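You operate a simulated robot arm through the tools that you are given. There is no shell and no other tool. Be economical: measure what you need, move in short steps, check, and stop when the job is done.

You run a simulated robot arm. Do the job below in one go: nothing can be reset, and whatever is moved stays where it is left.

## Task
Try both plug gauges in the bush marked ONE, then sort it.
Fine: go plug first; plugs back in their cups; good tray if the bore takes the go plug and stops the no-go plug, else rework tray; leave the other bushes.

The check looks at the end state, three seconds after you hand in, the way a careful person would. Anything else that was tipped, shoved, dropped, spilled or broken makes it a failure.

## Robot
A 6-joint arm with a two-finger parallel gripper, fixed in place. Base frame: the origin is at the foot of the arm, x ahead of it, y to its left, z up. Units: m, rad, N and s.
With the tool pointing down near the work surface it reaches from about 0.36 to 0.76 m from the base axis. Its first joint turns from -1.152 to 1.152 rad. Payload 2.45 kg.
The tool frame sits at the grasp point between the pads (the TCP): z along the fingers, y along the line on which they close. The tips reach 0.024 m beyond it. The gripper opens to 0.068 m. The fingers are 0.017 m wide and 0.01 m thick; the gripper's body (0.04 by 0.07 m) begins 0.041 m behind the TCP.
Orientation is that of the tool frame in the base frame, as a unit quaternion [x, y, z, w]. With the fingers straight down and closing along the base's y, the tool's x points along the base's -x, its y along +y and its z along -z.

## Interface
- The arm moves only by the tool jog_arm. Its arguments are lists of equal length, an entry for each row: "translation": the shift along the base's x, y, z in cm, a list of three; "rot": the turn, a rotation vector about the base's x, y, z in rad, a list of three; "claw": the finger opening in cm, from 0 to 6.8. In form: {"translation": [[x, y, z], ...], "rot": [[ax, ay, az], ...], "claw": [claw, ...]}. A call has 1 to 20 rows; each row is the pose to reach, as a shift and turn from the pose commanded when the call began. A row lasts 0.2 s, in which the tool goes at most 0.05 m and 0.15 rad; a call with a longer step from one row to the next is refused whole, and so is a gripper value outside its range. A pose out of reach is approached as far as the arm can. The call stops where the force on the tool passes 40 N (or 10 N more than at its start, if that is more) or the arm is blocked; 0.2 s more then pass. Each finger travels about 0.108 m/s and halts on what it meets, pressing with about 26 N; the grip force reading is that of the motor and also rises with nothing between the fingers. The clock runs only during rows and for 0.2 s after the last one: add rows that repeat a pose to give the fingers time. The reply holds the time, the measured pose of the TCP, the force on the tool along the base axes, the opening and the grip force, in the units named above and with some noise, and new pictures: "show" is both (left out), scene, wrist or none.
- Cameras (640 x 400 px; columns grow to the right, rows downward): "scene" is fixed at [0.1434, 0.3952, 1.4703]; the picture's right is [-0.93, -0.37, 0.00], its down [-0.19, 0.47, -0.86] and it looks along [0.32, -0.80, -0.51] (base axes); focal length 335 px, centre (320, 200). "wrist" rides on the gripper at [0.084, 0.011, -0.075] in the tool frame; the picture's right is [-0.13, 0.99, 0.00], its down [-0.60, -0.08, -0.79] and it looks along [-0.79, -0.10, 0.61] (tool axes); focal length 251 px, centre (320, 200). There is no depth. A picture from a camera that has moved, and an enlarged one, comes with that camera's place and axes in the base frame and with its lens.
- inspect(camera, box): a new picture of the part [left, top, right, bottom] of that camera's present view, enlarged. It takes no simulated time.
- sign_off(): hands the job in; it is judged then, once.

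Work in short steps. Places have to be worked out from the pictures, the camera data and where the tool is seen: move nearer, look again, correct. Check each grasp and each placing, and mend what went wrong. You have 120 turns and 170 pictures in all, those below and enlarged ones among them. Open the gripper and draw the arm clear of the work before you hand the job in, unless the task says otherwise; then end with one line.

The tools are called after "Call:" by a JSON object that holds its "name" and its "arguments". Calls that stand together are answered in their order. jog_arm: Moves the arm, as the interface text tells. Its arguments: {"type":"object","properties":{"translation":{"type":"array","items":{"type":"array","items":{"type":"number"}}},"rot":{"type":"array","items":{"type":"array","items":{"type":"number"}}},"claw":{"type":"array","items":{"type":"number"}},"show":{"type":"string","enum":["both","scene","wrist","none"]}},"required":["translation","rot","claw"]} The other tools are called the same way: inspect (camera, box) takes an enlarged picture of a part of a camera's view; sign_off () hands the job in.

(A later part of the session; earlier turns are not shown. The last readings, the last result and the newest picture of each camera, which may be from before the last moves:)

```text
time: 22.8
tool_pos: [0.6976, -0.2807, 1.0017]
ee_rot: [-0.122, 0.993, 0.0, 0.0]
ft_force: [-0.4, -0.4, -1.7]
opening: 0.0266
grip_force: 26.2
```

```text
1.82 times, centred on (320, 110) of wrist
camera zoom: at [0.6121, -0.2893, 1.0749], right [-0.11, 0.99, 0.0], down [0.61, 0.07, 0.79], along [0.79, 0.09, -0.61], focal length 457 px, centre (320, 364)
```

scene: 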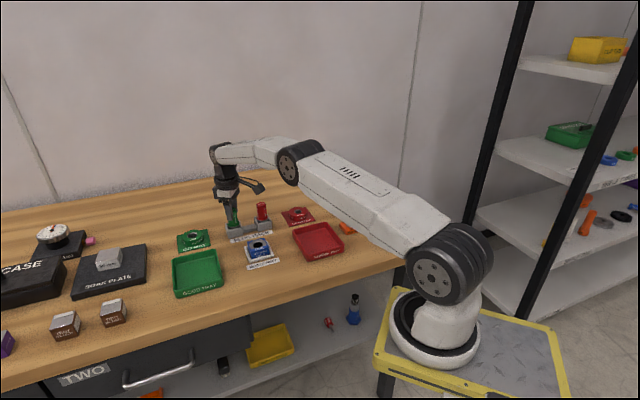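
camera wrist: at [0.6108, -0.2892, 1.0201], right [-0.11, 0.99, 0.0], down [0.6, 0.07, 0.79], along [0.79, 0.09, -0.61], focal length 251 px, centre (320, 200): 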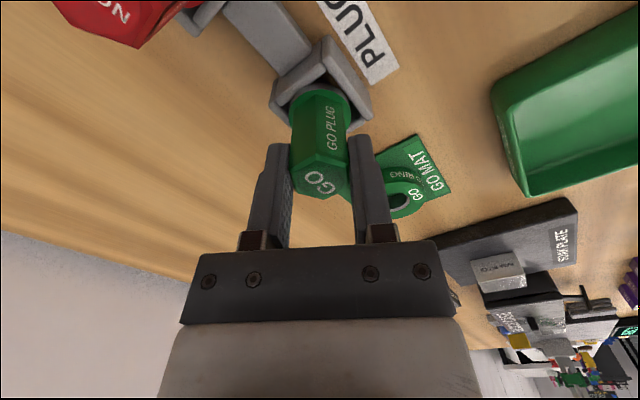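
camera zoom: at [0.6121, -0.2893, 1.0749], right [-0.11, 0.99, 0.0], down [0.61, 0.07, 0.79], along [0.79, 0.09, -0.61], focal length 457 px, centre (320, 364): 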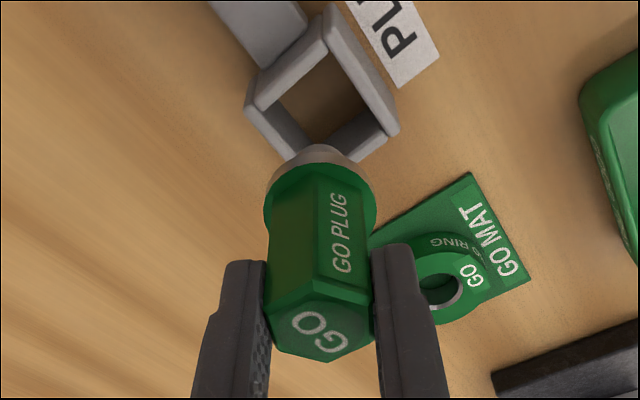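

Plug hangs straight; cup centre measures ≈(0.694,-0.281). Lowering again with a −0.15 cm x correction until light floor contact.

Call:
{"name": "jog_arm", "arguments": {"translation": [[-0.15, 0, -1.5], [-0.15, 0, -3], [-0.15, 0, -4], [-0.15, 0, -4.6], [-0.15, 0, -5], [-0.15, 0, -5.2], [-0.15, 0, -5.4], [-0.15, 0, -5.5], [-0.15, 0, -5.5]], "rot": [[0, 0, 0], [0, 0, 0], [0, 0, 0], [0, 0, 0], [0, 0, 0], [0, 0, 0], [0, 0, 0], [0, 0, 0], [0, 0, 0]], "claw": [0, 0, 0, 0, 0, 0, 0, 0, 0], "show": "none"}}

Call:
{"name": "inspect", "arguments": {"camera": "scene", "box": [215, 190, 265, 235]}}

```text
time: 24.8
tool_pos: [0.6931, -0.2804, 0.9452]
ee_rot: [-0.122, 0.993, 0.0, 0.0]
ft_force: [0.1, 0.4, 1.2]
opening: 0.0267
grip_force: 26.2
```

```text
8.89 times, centred on (240, 212) of scene
camera zoom: at [0.1434, 0.3952, 1.4703], right [-0.93, -0.37, 0.0], down [-0.19, 0.47, -0.86], along [0.32, -0.8, -0.51], focal length 2975 px, centre (1031, 89)
```

zoom: 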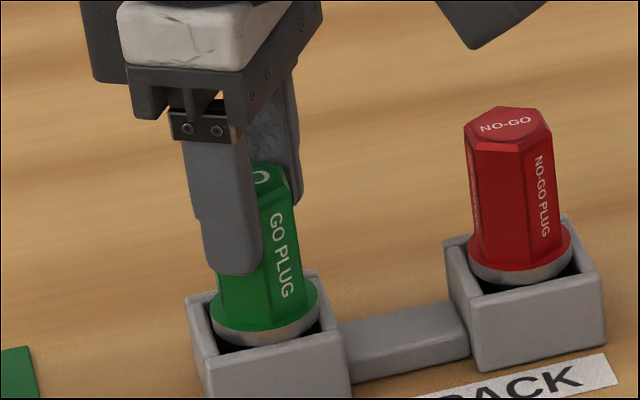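

Light contact, negligible side force. Releasing very slowly.

Call:
{"name": "jog_arm", "arguments": {"translation": [[0, 0, 0], [0, 0, 0], [0, 0, 0], [0, 0, 0], [0, 0, 0], [0, 0, 0], [0, 0, 0], [0, 0, 0], [0, 0, 0]], "rot": [[0, 0, 0], [0, 0, 0], [0, 0, 0], [0, 0, 0], [0, 0, 0], [0, 0, 0], [0, 0, 0], [0, 0, 0], [0, 0, 0]], "claw": [2.5, 2.6, 2.65, 2.7, 2.75, 2.8, 2.85, 2.9, 3.0], "show": "none"}}

Call:
{"name": "inspect", "arguments": {"camera": "scene", "box": [215, 190, 265, 235]}}

Call:
{"name": "inspect", "arguments": {"camera": "wrist", "box": [230, 50, 410, 250]}}

```text
time: 26.8
tool_pos: [0.6927, -0.2801, 0.9453]
ee_rot: [-0.122, 0.993, 0.0, 0.0]
ft_force: [0.3, 0.2, -0.8]
opening: 0.0305
grip_force: 0.2
```

```text
8.89 times, centred on (240, 212) of scene
camera zoom: at [0.1434, 0.3952, 1.4703], right [-0.93, -0.37, 0.0], down [-0.19, 0.47, -0.86], along [0.32, -0.8, -0.51], focal length 2975 px, centre (1031, 89)
```

zoom: 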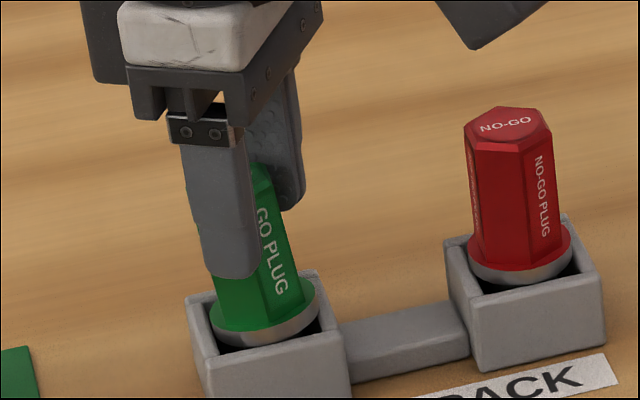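

```text
2.00 times, centred on (320, 150) of wrist
camera zoom: at [0.6091, -0.2885, 1.02], right [-0.11, 0.99, 0.0], down [0.61, 0.07, 0.79], along [0.79, 0.09, -0.61], focal length 503 px, centre (320, 300)
```

zoom: 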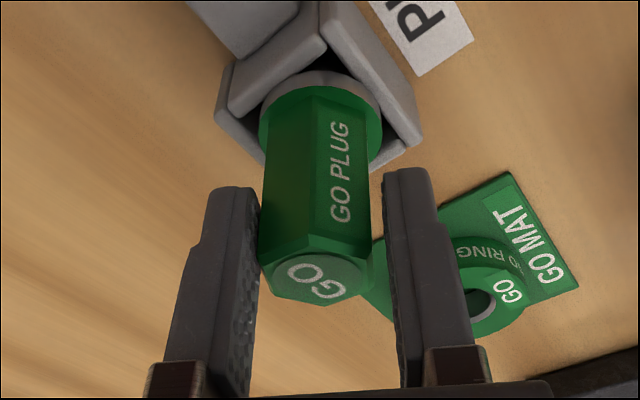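

It now leans slightly toward +x inside the caged pads. I'll open slightly more (still caged) to see whether it settles or continues to lean.

Call:
{"name": "jog_arm", "arguments": {"translation": [[0, 0, 0], [0, 0, 0], [0, 0, 0], [0, 0, 0]], "rot": [[0, 0, 0], [0, 0, 0], [0, 0, 0], [0, 0, 0]], "claw": [3.2, 3.4, 3.6, 3.6], "show": "none"}}

Call:
{"name": "inspect", "arguments": {"camera": "scene", "box": [220, 200, 260, 235]}}

Call:
{"name": "inspect", "arguments": {"camera": "wrist", "box": [260, 50, 380, 220]}}

```text
time: 27.8
tool_pos: [0.6928, -0.2793, 0.9461]
ee_rot: [-0.121, 0.993, 0.0, 0.0]
ft_force: [-0.7, 0.5, -0.4]
opening: 0.0359
grip_force: 0.1
```

```text
11.43 times, centred on (240, 218) of scene
camera zoom: at [0.1434, 0.3952, 1.4703], right [-0.93, -0.37, 0.0], down [-0.19, 0.47, -0.86], along [0.32, -0.8, -0.51], focal length 3825 px, centre (1234, 0)
```

zoom: 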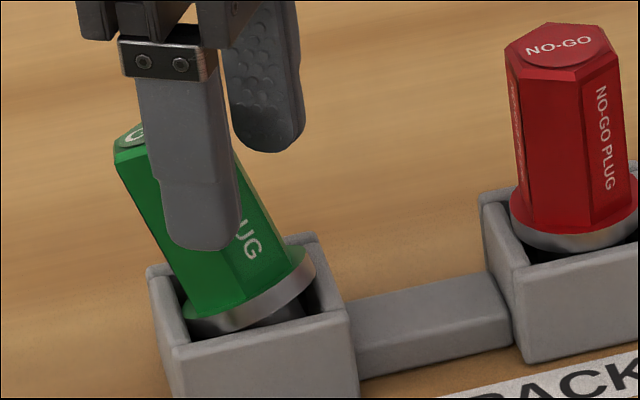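

```text
2.35 times, centred on (320, 135) of wrist
camera zoom: at [0.6091, -0.2884, 1.02], right [-0.11, 0.99, 0.0], down [0.61, 0.07, 0.79], along [0.79, 0.09, -0.61], focal length 592 px, centre (320, 353)
```

zoom: 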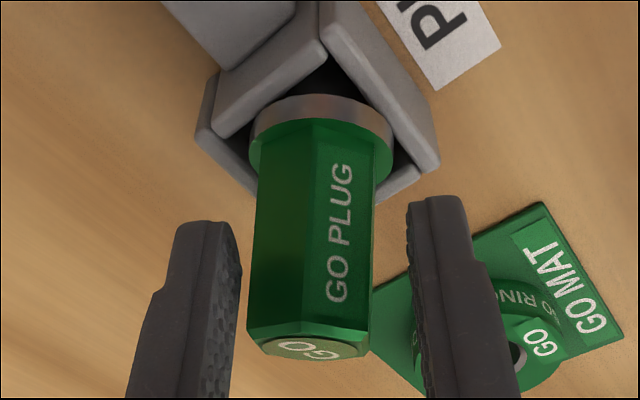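

It leans toward +x now (plane unsupported by this grip direction). I'll open, rise, and turn 60° so the pads close along that direction, onto another pair of flats.

Call:
{"name": "jog_arm", "arguments": {"translation": [[0, 0, 0], [0, 0, 0], [0, 0, 2], [0, 0, 4], [0, 0, 5.5], [0, 0, 5.5], [0, 0, 5.5], [0, 0, 5.5], [0, 0, 5.5], [0, 0, 5.5], [0, 0, 5.5], [0, 0, 5.5]], "rot": [[0, 0, 0], [0, 0, 0], [0, 0, 0], [0, 0, 0], [0, 0, 0.15], [0, 0, 0.3], [0, 0, 0.45], [0, 0, 0.6], [0, 0, 0.75], [0, 0, 0.9], [0, 0, 1.047], [0, 0, 1.047]], "claw": [5, 6.8, 6.8, 6.8, 6.8, 6.8, 6.8, 6.8, 6.8, 6.8, 6.8, 6.8]}}

Call:
{"name": "inspect", "arguments": {"camera": "scene", "box": [220, 200, 260, 235]}}

Call:
{"name": "inspect", "arguments": {"camera": "wrist", "box": [220, 0, 420, 160]}}

```text
time: 30.4
tool_pos: [0.693, -0.279, 1.0004]
ee_rot: [-0.602, 0.798, 0.0, 0.001]
ft_force: [1.5, -0.4, -0.2]
opening: 0.068
grip_force: 0.0
camera wrist: at [0.66, -0.3561, 1.0751], right [-0.92, 0.4, 0.0], down [0.24, 0.56, 0.79], along [0.31, 0.73, -0.61], focal length 251 px, centre (320, 200)
```

scene: 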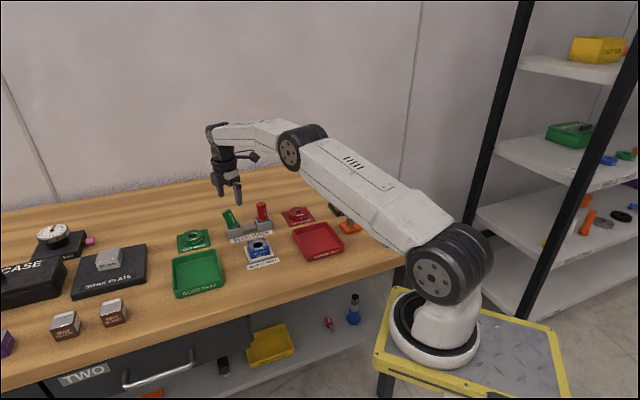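
wrist: 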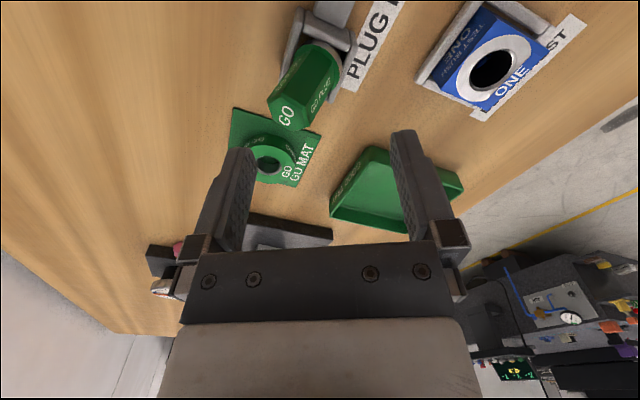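

```text
11.43 times, centred on (240, 218) of scene
camera zoom: at [0.1434, 0.3952, 1.4703], right [-0.93, -0.37, 0.0], down [-0.19, 0.47, -0.86], along [0.32, -0.8, -0.51], focal length 3825 px, centre (1234, 0)
```

zoom: 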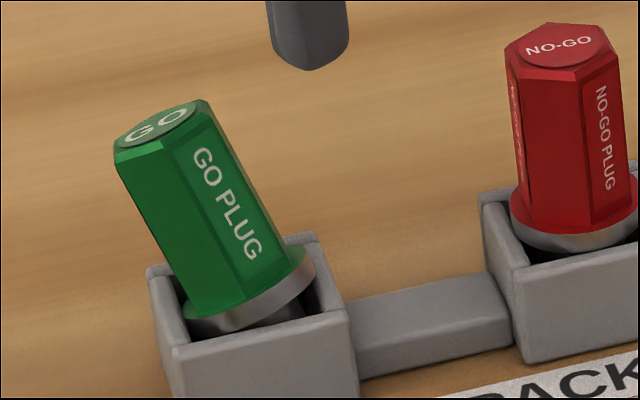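

```text
2.50 times, centred on (320, 80) of wrist
camera zoom: at [0.66, -0.3561, 1.0751], right [-0.92, 0.4, 0.0], down [0.24, 0.56, 0.79], along [0.31, 0.73, -0.61], focal length 629 px, centre (320, 500)
```

zoom: 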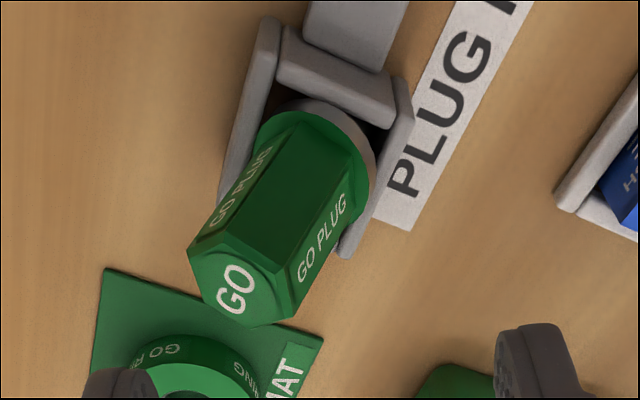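

Top is at (0.713,-0.281,0.934): leaning straight toward +x. Descending with +1 cm x offset, then closing while moving back.

Call:
{"name": "jog_arm", "arguments": {"translation": [[1.0, -0.15, 0], [1.0, -0.15, -2], [1.0, -0.15, -4], [1.0, -0.15, -5.5], [1.0, -0.15, -5.5]], "rot": [[0, 0, 0], [0, 0, 0], [0, 0, 0], [0, 0, 0], [0, 0, 0]], "claw": [6.8, 6.8, 6.8, 6.8, 6.8], "show": "wrist"}}

Call:
{"name": "inspect", "arguments": {"camera": "scene", "box": [215, 190, 265, 235]}}

```text
time: 31.6
tool_pos: [0.704, -0.2819, 0.9458]
ee_rot: [-0.602, 0.799, 0.001, 0.0]
ft_force: [-0.9, -0.6, -0.3]
opening: 0.0678
grip_force: 0.0
camera wrist: at [0.6703, -0.3589, 1.0214], right [-0.92, 0.4, 0.0], down [0.24, 0.56, 0.79], along [0.32, 0.73, -0.61], focal length 251 px, centre (320, 200)
```

wrist: 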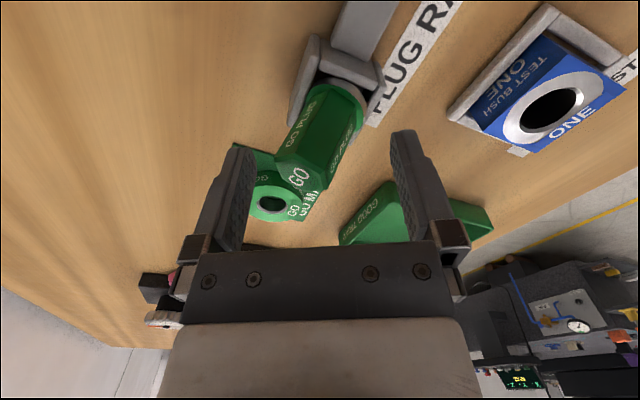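

```text
8.89 times, centred on (240, 212) of scene
camera zoom: at [0.1434, 0.3952, 1.4703], right [-0.93, -0.37, 0.0], down [-0.19, 0.47, -0.86], along [0.32, -0.8, -0.51], focal length 2975 px, centre (1031, 89)
```

zoom: 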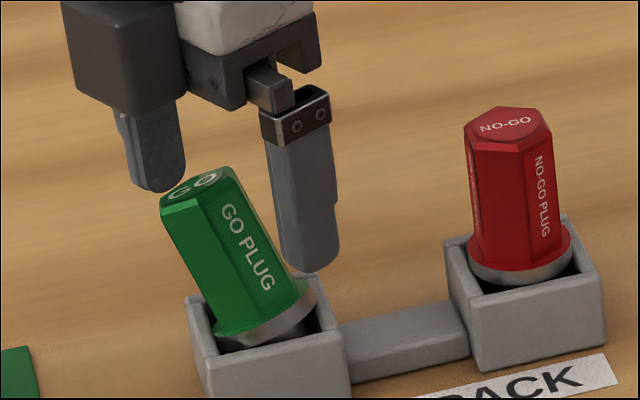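

Plug is between the pads. Closing while moving back to x≈0.694.

Call:
{"name": "jog_arm", "arguments": {"translation": [[-0.2, 0.05, 0], [-0.4, 0.1, 0], [-0.6, 0.1, 0], [-0.8, 0.1, 0], [-1.0, 0.1, 0], [-1.0, 0.1, 0], [-1.0, 0.1, 0]], "rot": [[0, 0, 0], [0, 0, 0], [0, 0, 0], [0, 0, 0], [0, 0, 0], [0, 0, 0], [0, 0, 0]], "claw": [5.6, 4.8, 4.2, 3.7, 3.2, 2.6, 1.5], "show": "none"}}

Call:
{"name": "inspect", "arguments": {"camera": "scene", "box": [215, 190, 265, 235]}}

Call:
{"name": "inspect", "arguments": {"camera": "wrist", "box": [240, 30, 400, 230]}}

```text
time: 33.2
tool_pos: [0.6936, -0.279, 0.9445]
ee_rot: [-0.602, 0.799, 0.0, 0.0]
ft_force: [-0.6, 0.0, 0.5]
opening: 0.0268
grip_force: 26.1
```

```text
8.89 times, centred on (240, 212) of scene
camera zoom: at [0.1434, 0.3952, 1.4703], right [-0.93, -0.37, 0.0], down [-0.19, 0.47, -0.86], along [0.32, -0.8, -0.51], focal length 2975 px, centre (1031, 89)
```

zoom: 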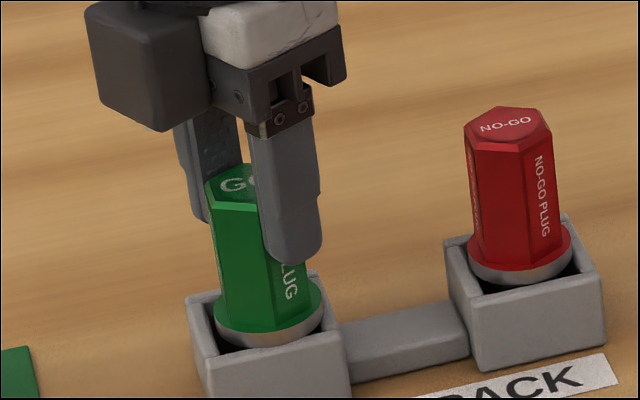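

```text
2.00 times, centred on (320, 130) of wrist
camera zoom: at [0.6594, -0.3564, 1.0201], right [-0.92, 0.4, 0.0], down [0.24, 0.56, 0.79], along [0.32, 0.73, -0.61], focal length 503 px, centre (320, 340)
```

zoom: 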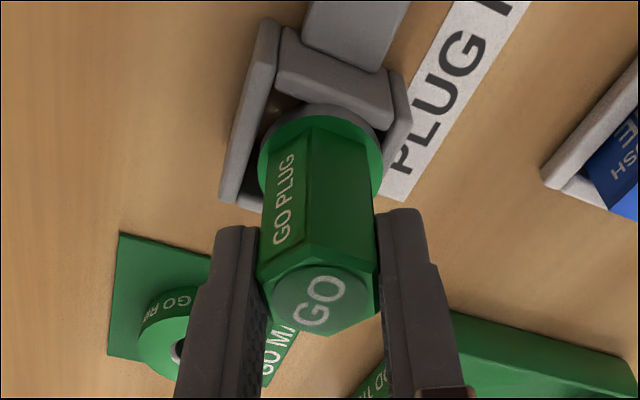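

Straight again. Lowering in 0.1 cm rows to find true floor contact.

Call:
{"name": "jog_arm", "arguments": {"translation": [[0, -0.1, -0.1], [0, -0.1, -0.2], [0, -0.1, -0.3], [0, -0.1, -0.3]], "rot": [[0, 0, 0], [0, 0, 0], [0, 0, 0], [0, 0, 0]], "claw": [0, 0, 0, 0], "show": "none"}}

Call:
{"name": "inspect", "arguments": {"camera": "scene", "box": [215, 190, 265, 235]}}

```text
time: 34.2
tool_pos: [0.6941, -0.2815, 0.945]
ee_rot: [-0.602, 0.799, -0.001, 0.0]
ft_force: [-3.2, 2.0, 19.1]
opening: 0.0268
grip_force: 25.9
```

```text
8.89 times, centred on (240, 212) of scene
camera zoom: at [0.1429, 0.3954, 1.4703], right [-0.93, -0.37, 0.0], down [-0.19, 0.47, -0.86], along [0.32, -0.8, -0.51], focal length 2975 px, centre (1031, 89)
```

zoom: 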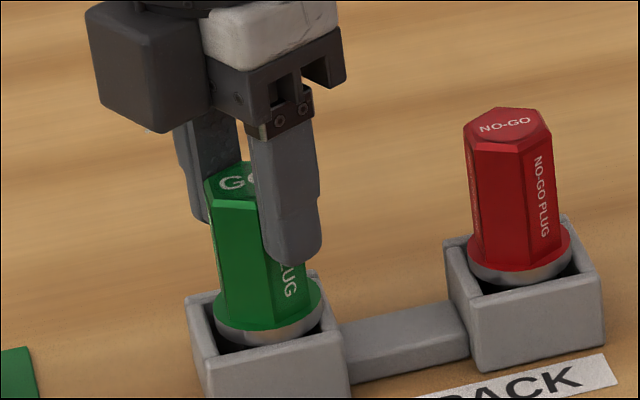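

Solid contact (19 N), so the plug is bottomed. Easing back to near-zero force and zooming on collar vs cup rim.

Call:
{"name": "jog_arm", "arguments": {"translation": [[0, 0, 0.1], [0, 0, 0.2], [0, 0, 0.27], [0, 0, 0.27]], "rot": [[0, 0, 0], [0, 0, 0], [0, 0, 0], [0, 0, 0]], "claw": [0, 0, 0, 0], "show": "none"}}

Call:
{"name": "inspect", "arguments": {"camera": "wrist", "box": [280, 30, 370, 130]}}

Call:
{"name": "inspect", "arguments": {"camera": "scene", "box": [222, 208, 250, 234]}}

```text
time: 35.2
tool_pos: [0.6935, -0.2808, 0.9441]
ee_rot: [-0.602, 0.798, 0.002, -0.001]
ft_force: [0.6, 0.1, 0.8]
opening: 0.0269
grip_force: 26.0
```

```text
4.00 times, centred on (325, 80) of wrist
camera zoom: at [0.6589, -0.3569, 1.0186], right [-0.92, 0.4, 0.0], down [0.24, 0.56, 0.79], along [0.31, 0.73, -0.61], focal length 1006 px, centre (300, 680)
```

zoom: 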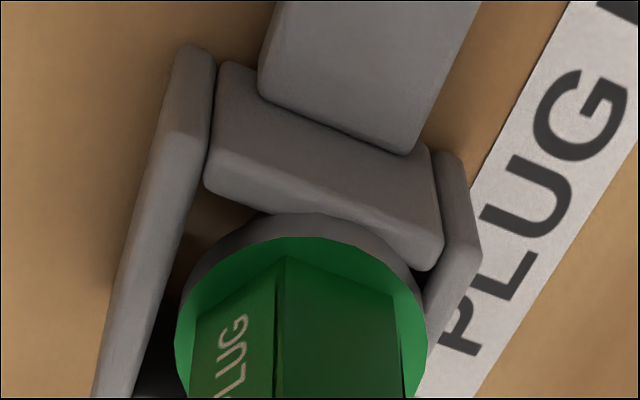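

```text
15.38 times, centred on (236, 221) of scene
camera zoom: at [0.1434, 0.3952, 1.4703], right [-0.93, -0.37, 0.0], down [-0.19, 0.47, -0.86], along [0.32, -0.8, -0.51], focal length 5149 px, centre (1612, -123)
```

zoom: 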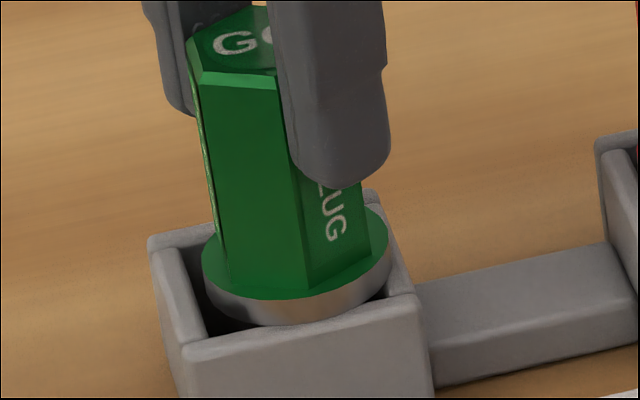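

The collar is actually overhanging the beam-side wall (gap on the opposite side): it's ~3 mm off compared with its original seat and the red plug. Lifting slightly, shifting (+0.3,+0.12) cm, and lowering.

Call:
{"name": "jog_arm", "arguments": {"translation": [[0, 0, 0.8], [0, 0, 1.5], [0.3, 0.12, 1.5], [0.3, 0.12, 1.0], [0.3, 0.12, 0.6], [0.3, 0.12, 0.3], [0.3, 0.12, 0.1], [0.3, 0.12, 0], [0.3, 0.12, 0]], "rot": [[0, 0, 0], [0, 0, 0], [0, 0, 0], [0, 0, 0], [0, 0, 0], [0, 0, 0], [0, 0, 0], [0, 0, 0], [0, 0, 0]], "claw": [0, 0, 0, 0, 0, 0, 0, 0, 0], "show": "none"}}

Call:
{"name": "inspect", "arguments": {"camera": "wrist", "box": [280, 30, 370, 130]}}

Call:
{"name": "inspect", "arguments": {"camera": "scene", "box": [222, 208, 250, 234]}}

```text
time: 37.2
tool_pos: [0.6956, -0.2805, 0.9442]
ee_rot: [-0.602, 0.799, 0.0, 0.0]
ft_force: [0.0, 0.2, -1.4]
opening: 0.0264
grip_force: 26.1
```

```text
4.00 times, centred on (325, 80) of wrist
camera zoom: at [0.6618, -0.3566, 1.0195], right [-0.92, 0.4, 0.0], down [0.24, 0.56, 0.79], along [0.32, 0.73, -0.61], focal length 1006 px, centre (300, 680)
```

zoom: 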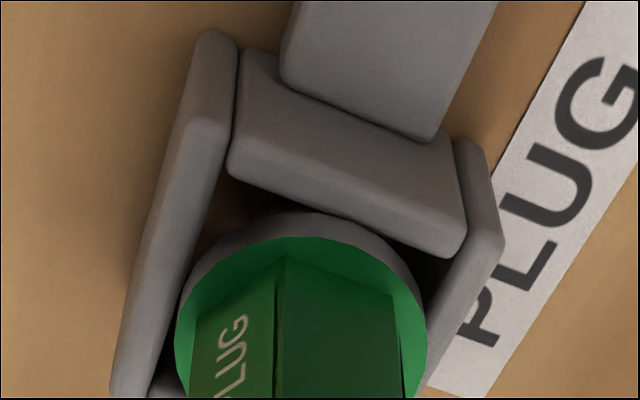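

```text
15.38 times, centred on (236, 221) of scene
camera zoom: at [0.1434, 0.3952, 1.4703], right [-0.93, -0.37, 0.0], down [-0.19, 0.47, -0.86], along [0.32, -0.8, -0.51], focal length 5149 px, centre (1612, -123)
```

zoom: 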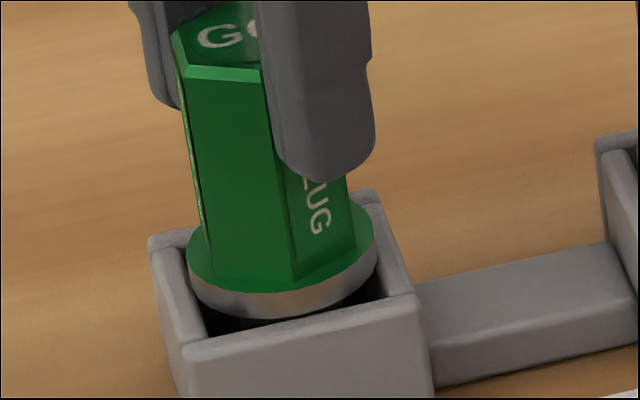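

Now clear of both walls and hanging free. Lower until contact.

Call:
{"name": "jog_arm", "arguments": {"translation": [[0, 0, -0.1], [0, 0, -0.2], [0, 0, -0.3], [0, 0, -0.4], [0, 0, -0.5], [0, 0, -0.5]], "rot": [[0, 0, 0], [0, 0, 0], [0, 0, 0], [0, 0, 0], [0, 0, 0], [0, 0, 0]], "claw": [0, 0, 0, 0, 0, 0], "show": "none"}}

Call:
{"name": "inspect", "arguments": {"camera": "scene", "box": [222, 208, 250, 234]}}

```text
time: 38.6
tool_pos: [0.6962, -0.2804, 0.942]
ee_rot: [-0.602, 0.799, -0.003, 0.001]
ft_force: [0.1, -4.1, 18.0]
opening: 0.0271
grip_force: 26.1
```

```text
15.38 times, centred on (236, 221) of scene
camera zoom: at [0.143, 0.3952, 1.4703], right [-0.93, -0.37, 0.0], down [-0.19, 0.47, -0.86], along [0.32, -0.8, -0.51], focal length 5149 px, centre (1612, -123)
```

zoom: 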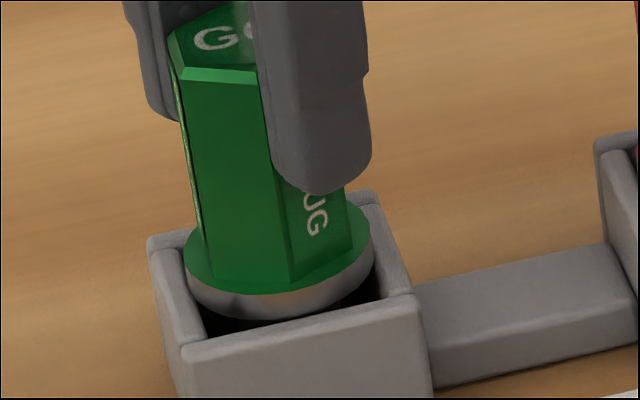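

Bottomed at the original depth and centred. Easing to near-zero force, then slow release.

Call:
{"name": "jog_arm", "arguments": {"translation": [[0, 0, 0.1], [0, 0, 0.2], [0, 0, 0.28], [0, 0, 0.28]], "rot": [[0, 0, 0], [0, 0, 0], [0, 0, 0], [0, 0, 0]], "claw": [0, 0, 0, 0], "show": "none"}}

Call:
{"name": "jog_arm", "arguments": {"translation": [[0, 0, 0], [0, 0, 0], [0, 0, 0], [0, 0, 0], [0, 0, 0], [0, 0, 0], [0, 0, 0], [0, 0, 0], [0, 0, 0], [0, 0, 0]], "rot": [[0, 0, 0], [0, 0, 0], [0, 0, 0], [0, 0, 0], [0, 0, 0], [0, 0, 0], [0, 0, 0], [0, 0, 0], [0, 0, 0], [0, 0, 0]], "claw": [2.5, 2.6, 2.65, 2.7, 2.75, 2.8, 2.9, 3.0, 3.3, 3.6], "show": "none"}}

Call:
{"name": "inspect", "arguments": {"camera": "scene", "box": [215, 190, 265, 235]}}

Call:
{"name": "inspect", "arguments": {"camera": "wrist", "box": [240, 30, 400, 230]}}

```text
time: 39.6
tool_pos: [0.6952, -0.2793, 0.9429]
ee_rot: [-0.602, 0.799, 0.002, 0.0]
ft_force: [2.6, -0.1, 5.6]
opening: 0.0268
grip_force: 26.2
```

```text
time: 41.8
tool_pos: [0.6962, -0.279, 0.9425]
ee_rot: [-0.602, 0.798, 0.0, 0.0]
ft_force: [0.2, -0.6, -0.7]
opening: 0.0363
grip_force: 0.3
```

```text
8.89 times, centred on (240, 212) of scene
camera zoom: at [0.1434, 0.3952, 1.4703], right [-0.93, -0.37, 0.0], down [-0.19, 0.47, -0.86], along [0.32, -0.8, -0.51], focal length 2975 px, centre (1031, 89)
```

zoom: 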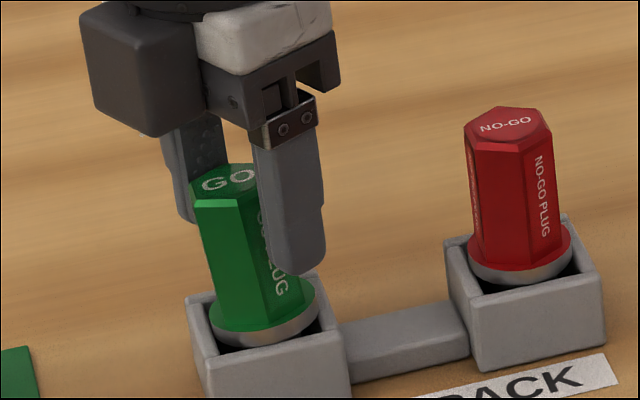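

```text
2.00 times, centred on (320, 130) of wrist
camera zoom: at [0.6621, -0.3566, 1.0174], right [-0.92, 0.4, 0.0], down [0.24, 0.56, 0.79], along [0.32, 0.73, -0.61], focal length 503 px, centre (320, 340)
```

zoom: 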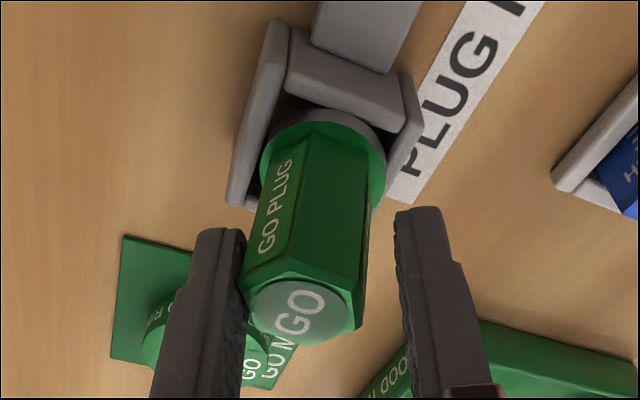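

It still leans a bit onto the +x pad; the collar seems near the label-side wall. Compare against the red plug's seating at the same zoom.

Call:
{"name": "inspect", "arguments": {"camera": "scene", "box": [250, 200, 278, 226]}}

Call:
{"name": "inspect", "arguments": {"camera": "scene", "box": [222, 208, 250, 234]}}

Call:
{"name": "inspect", "arguments": {"camera": "wrist", "box": [280, 30, 370, 130]}}

```text
15.38 times, centred on (264, 213) of scene
camera zoom: at [0.1434, 0.3952, 1.4703], right [-0.93, -0.37, 0.0], down [-0.19, 0.47, -0.86], along [0.32, -0.8, -0.51], focal length 5149 px, centre (1182, 0)
```

zoom: 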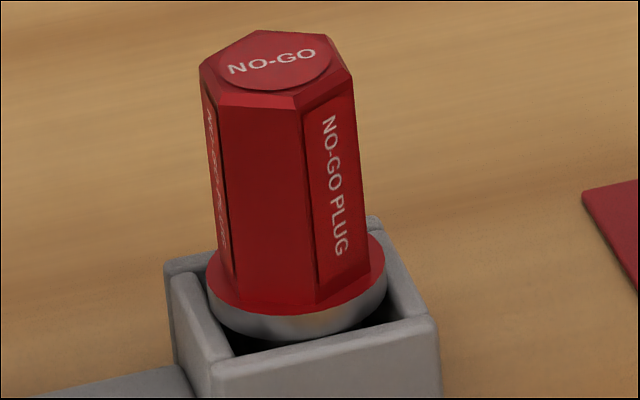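

```text
15.38 times, centred on (236, 221) of scene
camera zoom: at [0.1434, 0.3952, 1.4703], right [-0.93, -0.37, 0.0], down [-0.19, 0.47, -0.86], along [0.32, -0.8, -0.51], focal length 5149 px, centre (1612, -123)
```

zoom: 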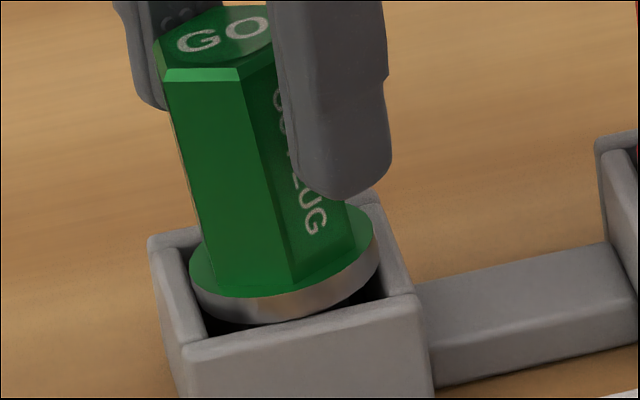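

```text
4.00 times, centred on (325, 80) of wrist
camera zoom: at [0.6621, -0.3566, 1.0174], right [-0.92, 0.4, 0.0], down [0.24, 0.56, 0.79], along [0.32, 0.73, -0.61], focal length 1006 px, centre (300, 680)
```

zoom: 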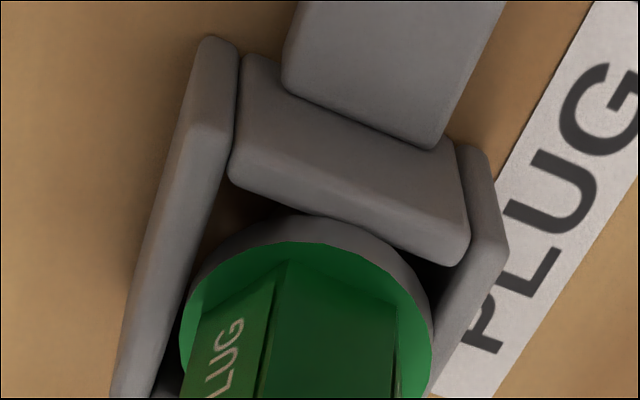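

Relative to red, green sits ~2 mm too far toward the label-side wall. Regrip, lift 1.2 cm, shift (+0.08,-0.2) cm, and lower again.

Call:
{"name": "jog_arm", "arguments": {"translation": [[0, 0, 0], [0, 0, 0], [0, 0, 0], [0, 0, 0.6], [0, 0, 1.2], [0.08, -0.2, 1.2], [0.08, -0.2, 0.9], [0.08, -0.2, 0.6], [0.08, -0.2, 0.4], [0.08, -0.2, 0.2], [0.08, -0.2, 0.2]], "rot": [[0, 0, 0], [0, 0, 0], [0, 0, 0], [0, 0, 0], [0, 0, 0], [0, 0, 0], [0, 0, 0], [0, 0, 0], [0, 0, 0], [0, 0, 0], [0, 0, 0]], "claw": [2.8, 1.5, 0, 0, 0, 0, 0, 0, 0, 0, 0], "show": "none"}}

Call:
{"name": "inspect", "arguments": {"camera": "scene", "box": [222, 208, 250, 234]}}

Call:
{"name": "inspect", "arguments": {"camera": "wrist", "box": [280, 30, 370, 130]}}

```text
time: 44.2
tool_pos: [0.6952, -0.2822, 0.9457]
ee_rot: [-0.602, 0.799, 0.0, 0.0]
ft_force: [0.9, 0.6, -1.3]
opening: 0.0268
grip_force: 26.2
```

```text
15.38 times, centred on (236, 221) of scene
camera zoom: at [0.1434, 0.3952, 1.4703], right [-0.93, -0.37, 0.0], down [-0.19, 0.47, -0.86], along [0.32, -0.8, -0.51], focal length 5149 px, centre (1612, -123)
```

zoom: 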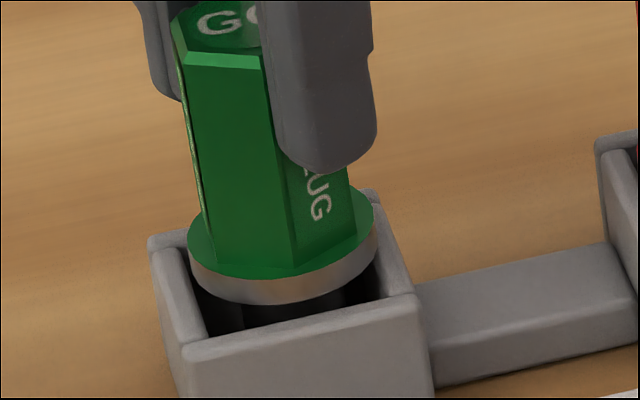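

```text
4.00 times, centred on (325, 80) of wrist
camera zoom: at [0.6625, -0.3582, 1.0202], right [-0.92, 0.4, 0.0], down [0.24, 0.56, 0.79], along [0.32, 0.73, -0.61], focal length 1006 px, centre (300, 680)
```

zoom: 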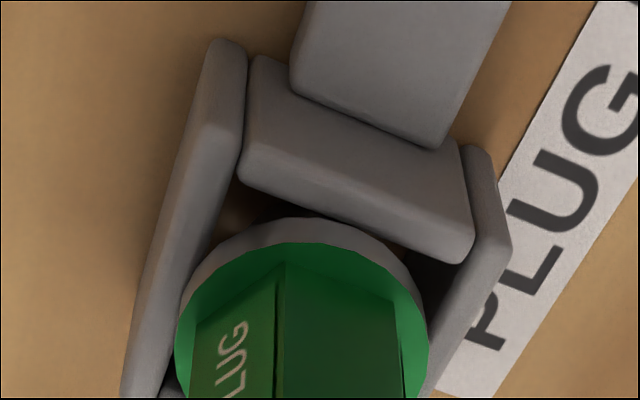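

Looks centred, hanging ~2-3 mm up. Lowering to contact in small rows.

Call:
{"name": "jog_arm", "arguments": {"translation": [[0, 0, -0.1], [0, 0, -0.2], [0, 0, -0.3], [0, 0, -0.4], [0, 0, -0.5], [0, 0, -0.6], [0, 0, -0.7]], "rot": [[0, 0, 0], [0, 0, 0], [0, 0, 0], [0, 0, 0], [0, 0, 0], [0, 0, 0], [0, 0, 0]], "claw": [0, 0, 0, 0, 0, 0, 0], "show": "none"}}

Call:
{"name": "inspect", "arguments": {"camera": "scene", "box": [222, 208, 250, 234]}}

```text
time: 45.8
tool_pos: [0.6993, -0.2828, 0.9393]
ee_rot: [-0.602, 0.799, -0.003, 0.001]
ft_force: [4.0, -4.0, 13.0]
opening: 0.027
grip_force: 26.2
```

```text
15.38 times, centred on (236, 221) of scene
camera zoom: at [0.1432, 0.3952, 1.4703], right [-0.93, -0.37, 0.0], down [-0.19, 0.47, -0.86], along [0.32, -0.8, -0.51], focal length 5149 px, centre (1612, -123)
```

zoom: 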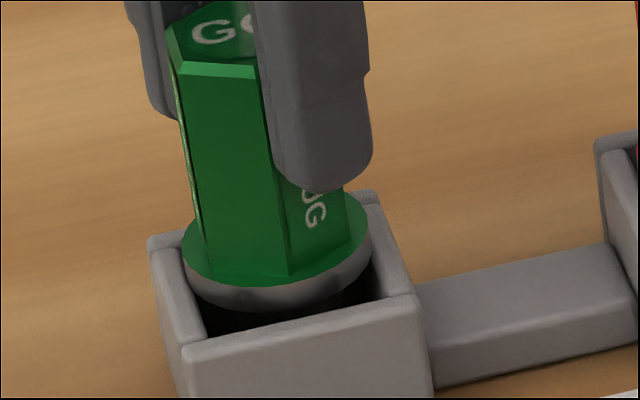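

Key insight: the collar rests ON the cup's rim walls (inner square ≈33 mm < 36.5 mm collar), so it must be centred within ~1.5 mm. Target in this zoom: collar spanning cols 186–374, bottom row 320 at seat. Lift 1.2 cm and re-measure.

Call:
{"name": "jog_arm", "arguments": {"translation": [[0, 0, 0.6], [0, 0, 1.2], [0, 0, 1.7], [0, 0, 1.7]], "rot": [[0, 0, 0], [0, 0, 0], [0, 0, 0], [0, 0, 0]], "claw": [0, 0, 0, 0], "show": "none"}}

Call:
{"name": "inspect", "arguments": {"camera": "scene", "box": [222, 208, 250, 234]}}

Call:
{"name": "inspect", "arguments": {"camera": "wrist", "box": [260, 30, 380, 210]}}

```text
time: 46.8
tool_pos: [0.6968, -0.282, 0.9568]
ee_rot: [-0.602, 0.799, 0.0, 0.0]
ft_force: [-0.3, 0.5, -1.9]
opening: 0.0267
grip_force: 26.1
```

```text
15.38 times, centred on (236, 221) of scene
camera zoom: at [0.1434, 0.3952, 1.4703], right [-0.93, -0.37, 0.0], down [-0.19, 0.47, -0.86], along [0.32, -0.8, -0.51], focal length 5149 px, centre (1612, -123)
```

zoom: 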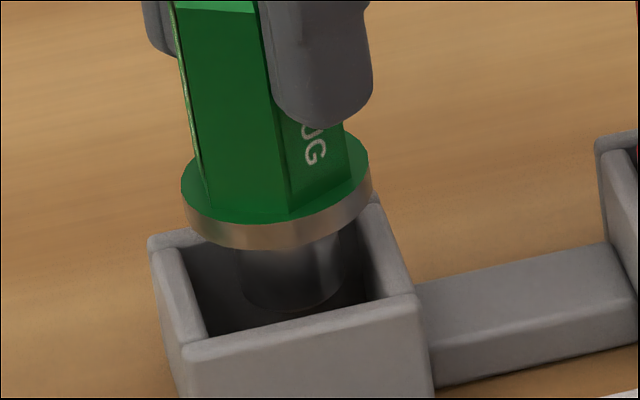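

```text
2.22 times, centred on (320, 120) of wrist
camera zoom: at [0.6629, -0.3595, 1.0296], right [-0.92, 0.4, 0.0], down [0.24, 0.56, 0.79], along [0.32, 0.73, -0.61], focal length 559 px, centre (320, 378)
```

zoom: 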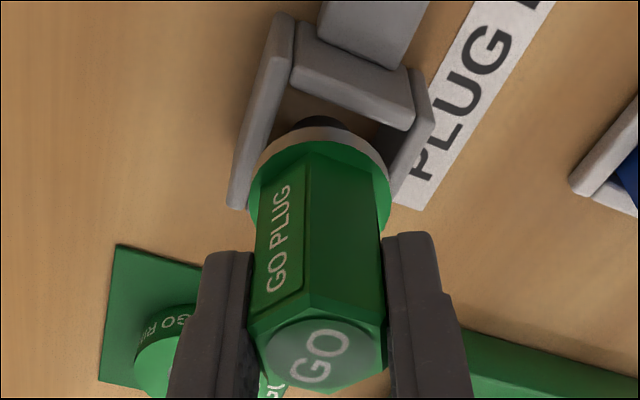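

Position computed from this view: plug needs ≈+3 mm in y. Shifting and lowering to ~2 mm above the seat, then checking.

Call:
{"name": "jog_arm", "arguments": {"translation": [[0, 0.3, 0], [0, 0.3, -0.5], [0, 0.3, -0.9], [0, 0.3, -1.1], [0, 0.3, -1.1]], "rot": [[0, 0, 0], [0, 0, 0], [0, 0, 0], [0, 0, 0], [0, 0, 0]], "claw": [0, 0, 0, 0, 0], "show": "none"}}

Call:
{"name": "inspect", "arguments": {"camera": "scene", "box": [222, 208, 250, 234]}}

Call:
{"name": "inspect", "arguments": {"camera": "wrist", "box": [280, 30, 370, 130]}}

```text
time: 48.0
tool_pos: [0.6985, -0.2787, 0.9442]
ee_rot: [-0.602, 0.798, 0.0, 0.0]
ft_force: [-0.5, 0.1, -1.6]
opening: 0.0268
grip_force: 25.6
```

```text
15.38 times, centred on (236, 221) of scene
camera zoom: at [0.1434, 0.3952, 1.4703], right [-0.93, -0.37, 0.0], down [-0.19, 0.47, -0.86], along [0.32, -0.8, -0.51], focal length 5149 px, centre (1612, -123)
```

zoom: 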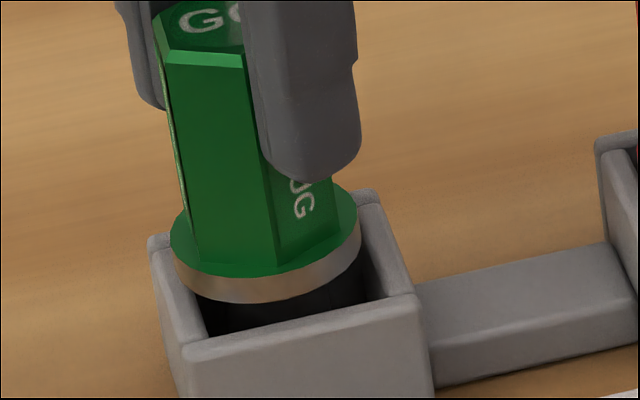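

```text
4.00 times, centred on (325, 80) of wrist
camera zoom: at [0.6641, -0.3552, 1.0196], right [-0.92, 0.4, 0.0], down [0.24, 0.56, 0.79], along [0.32, 0.73, -0.61], focal length 1006 px, centre (300, 680)
```

zoom: 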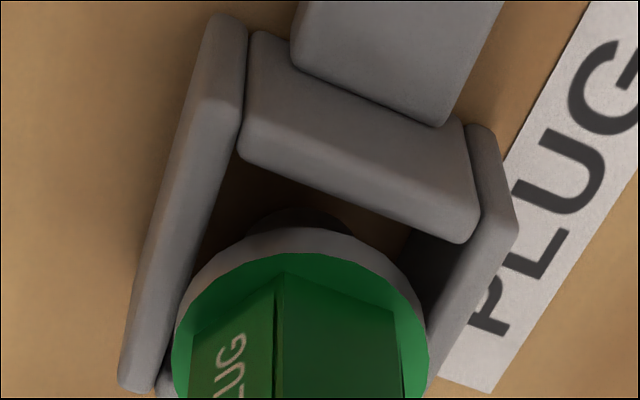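

Accounting for perspective, I need +2 mm along the beam direction: target TCP (0.6965,-0.279). Shifting (-0.15,-0.14) and lowering 0.4 cm.

Call:
{"name": "jog_arm", "arguments": {"translation": [[-0.15, -0.14, 0], [-0.15, -0.14, -0.2], [-0.15, -0.14, -0.35], [-0.15, -0.14, -0.4], [-0.15, -0.14, -0.4]], "rot": [[0, 0, 0], [0, 0, 0], [0, 0, 0], [0, 0, 0], [0, 0, 0]], "claw": [0, 0, 0, 0, 0], "show": "none"}}

Call:
{"name": "inspect", "arguments": {"camera": "scene", "box": [222, 208, 250, 234]}}

Call:
{"name": "inspect", "arguments": {"camera": "wrist", "box": [280, 30, 370, 130]}}

```text
time: 49.2
tool_pos: [0.6963, -0.2802, 0.9408]
ee_rot: [-0.602, 0.799, 0.0, 0.001]
ft_force: [1.2, 0.6, -1.7]
opening: 0.0268
grip_force: 26.0
```

```text
15.38 times, centred on (236, 221) of scene
camera zoom: at [0.1434, 0.3952, 1.4703], right [-0.93, -0.37, 0.0], down [-0.19, 0.47, -0.86], along [0.32, -0.8, -0.51], focal length 5149 px, centre (1612, -123)
```

zoom: 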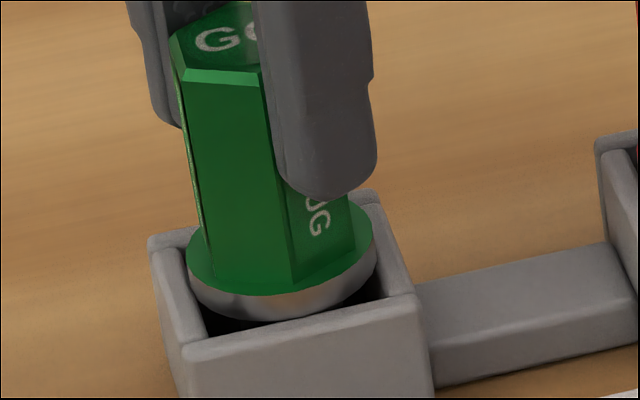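

```text
4.00 times, centred on (325, 80) of wrist
camera zoom: at [0.6622, -0.3567, 1.015], right [-0.92, 0.4, 0.0], down [0.24, 0.56, 0.79], along [0.32, 0.73, -0.61], focal length 1006 px, centre (300, 680)
```

zoom: 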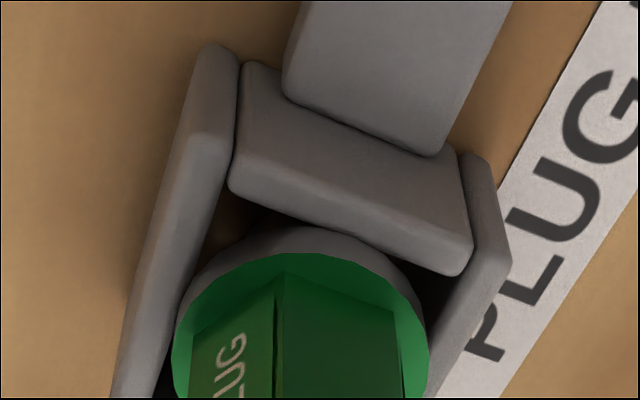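

Collar now matches the target exactly (186–375, bottom 320). Lowering the last ~1-2 mm.

Call:
{"name": "jog_arm", "arguments": {"translation": [[0, 0, -0.05], [0, 0, -0.1], [0, 0, -0.15], [0, 0, -0.15]], "rot": [[0, 0, 0], [0, 0, 0], [0, 0, 0], [0, 0, 0]], "claw": [0, 0, 0, 0], "show": "none"}}

Call:
{"name": "inspect", "arguments": {"camera": "scene", "box": [222, 208, 250, 234]}}

```text
time: 50.2
tool_pos: [0.6982, -0.2806, 0.9405]
ee_rot: [-0.602, 0.799, -0.001, 0.0]
ft_force: [-1.8, -0.5, 5.7]
opening: 0.0266
grip_force: 26.1
```

```text
15.38 times, centred on (236, 221) of scene
camera zoom: at [0.1432, 0.3952, 1.4703], right [-0.93, -0.37, 0.0], down [-0.19, 0.47, -0.86], along [0.32, -0.8, -0.51], focal length 5149 px, centre (1612, -123)
```

zoom: 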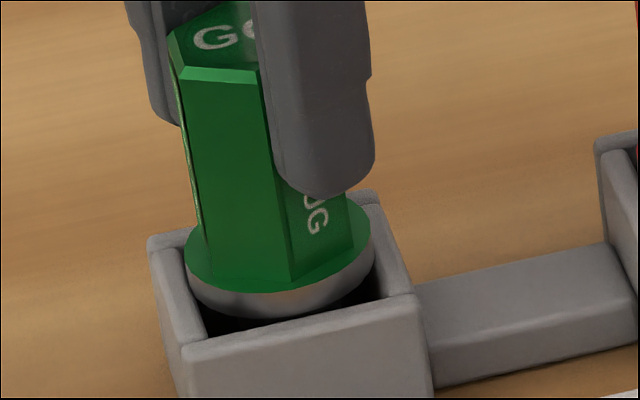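

Contact ~7 N. Easing 0.1 cm and slow-releasing while caged.

Call:
{"name": "jog_arm", "arguments": {"translation": [[0, 0, 0.05], [0, 0, 0.09], [0, 0, 0.09], [0, 0, 0.09], [0, 0, 0.09], [0, 0, 0.09], [0, 0, 0.09], [0, 0, 0.09], [0, 0, 0.09], [0, 0, 0.09]], "rot": [[0, 0, 0], [0, 0, 0], [0, 0, 0], [0, 0, 0], [0, 0, 0], [0, 0, 0], [0, 0, 0], [0, 0, 0], [0, 0, 0], [0, 0, 0]], "claw": [0, 0, 2.6, 2.65, 2.7, 2.75, 2.8, 2.9, 3.0, 3.2], "show": "none"}}

Call:
{"name": "inspect", "arguments": {"camera": "scene", "box": [222, 208, 250, 234]}}

Call:
{"name": "inspect", "arguments": {"camera": "wrist", "box": [240, 30, 400, 230]}}

```text
time: 52.4
tool_pos: [0.6949, -0.2799, 0.9412]
ee_rot: [-0.602, 0.799, 0.0, -0.001]
ft_force: [0.1, -0.9, -0.8]
opening: 0.0321
grip_force: 0.0
```

```text
15.38 times, centred on (236, 221) of scene
camera zoom: at [0.1434, 0.3952, 1.4703], right [-0.93, -0.37, 0.0], down [-0.19, 0.47, -0.86], along [0.32, -0.8, -0.51], focal length 5149 px, centre (1612, -123)
```

zoom: 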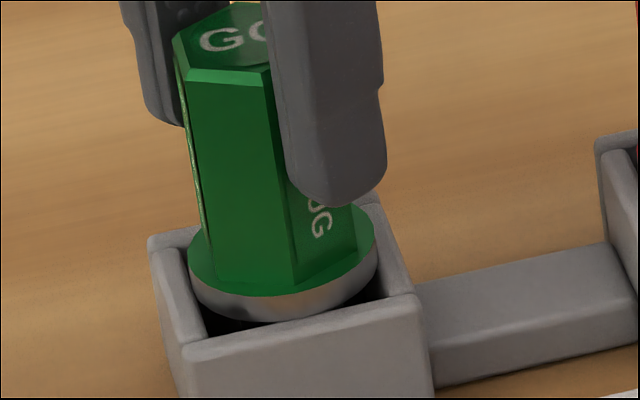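

```text
2.00 times, centred on (320, 130) of wrist
camera zoom: at [0.6623, -0.357, 1.0146], right [-0.92, 0.4, 0.0], down [0.24, 0.56, 0.79], along [0.32, 0.73, -0.61], focal length 503 px, centre (320, 340)
```

zoom: 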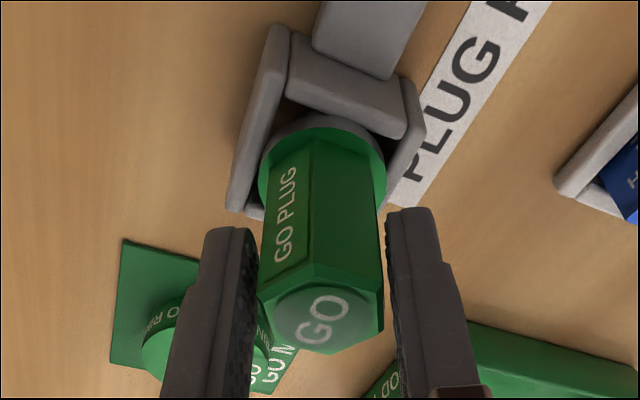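

It stands upright, free of both pads. Opening gradually and rising.

Call:
{"name": "jog_arm", "arguments": {"translation": [[0, 0, 0], [0, 0, 0], [0, 0, 0], [0, 0, 0], [0, 0, 1], [0, 0, 3], [0, 0, 6], [0, 0, 6]], "rot": [[0, 0, 0], [0, 0, 0], [0, 0, 0], [0, 0, 0], [0, 0, 0], [0, 0, 0], [0, 0, 0], [0, 0, 0]], "claw": [3.6, 4.4, 5.4, 5.8, 5.8, 5.8, 5.8, 5.8]}}

Call:
{"name": "inspect", "arguments": {"camera": "scene", "box": [220, 200, 276, 235]}}

```text
time: 54.2
tool_pos: [0.6959, -0.2808, 1.0015]
ee_rot: [-0.602, 0.799, 0.0, 0.0]
ft_force: [0.8, 1.0, -0.4]
opening: 0.0581
grip_force: 0.1
camera wrist: at [0.6623, -0.3574, 1.0753], right [-0.92, 0.4, 0.0], down [0.24, 0.56, 0.79], along [0.32, 0.73, -0.61], focal length 251 px, centre (320, 200)
```

scene: 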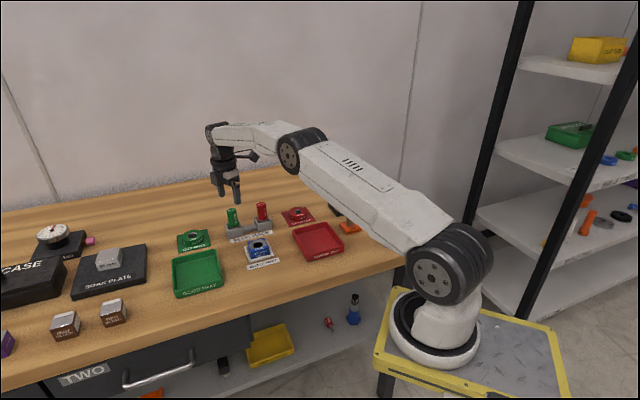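
wrist: 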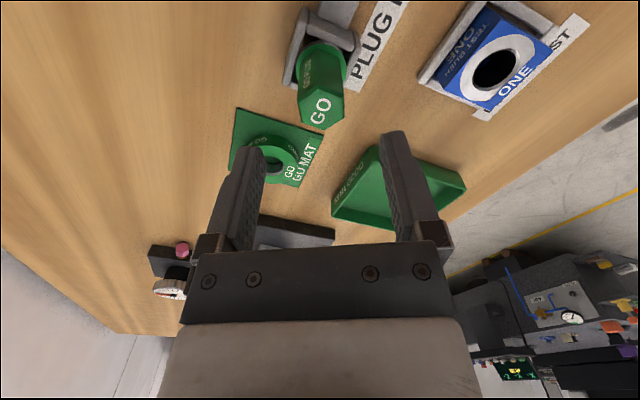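

```text
11.43 times, centred on (248, 218) of scene
camera zoom: at [0.1434, 0.3952, 1.4703], right [-0.93, -0.37, 0.0], down [-0.19, 0.47, -0.86], along [0.32, -0.8, -0.51], focal length 3825 px, centre (1143, 0)
```

zoom: 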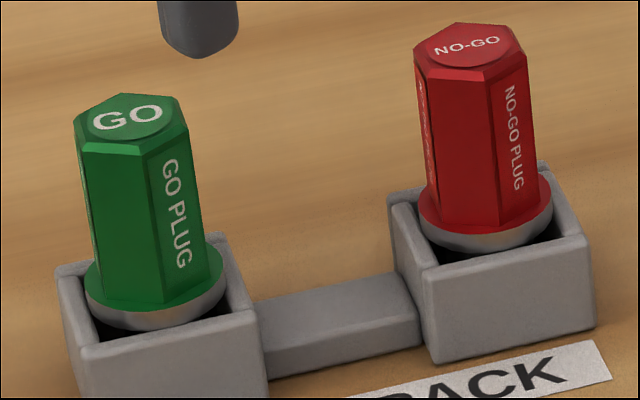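

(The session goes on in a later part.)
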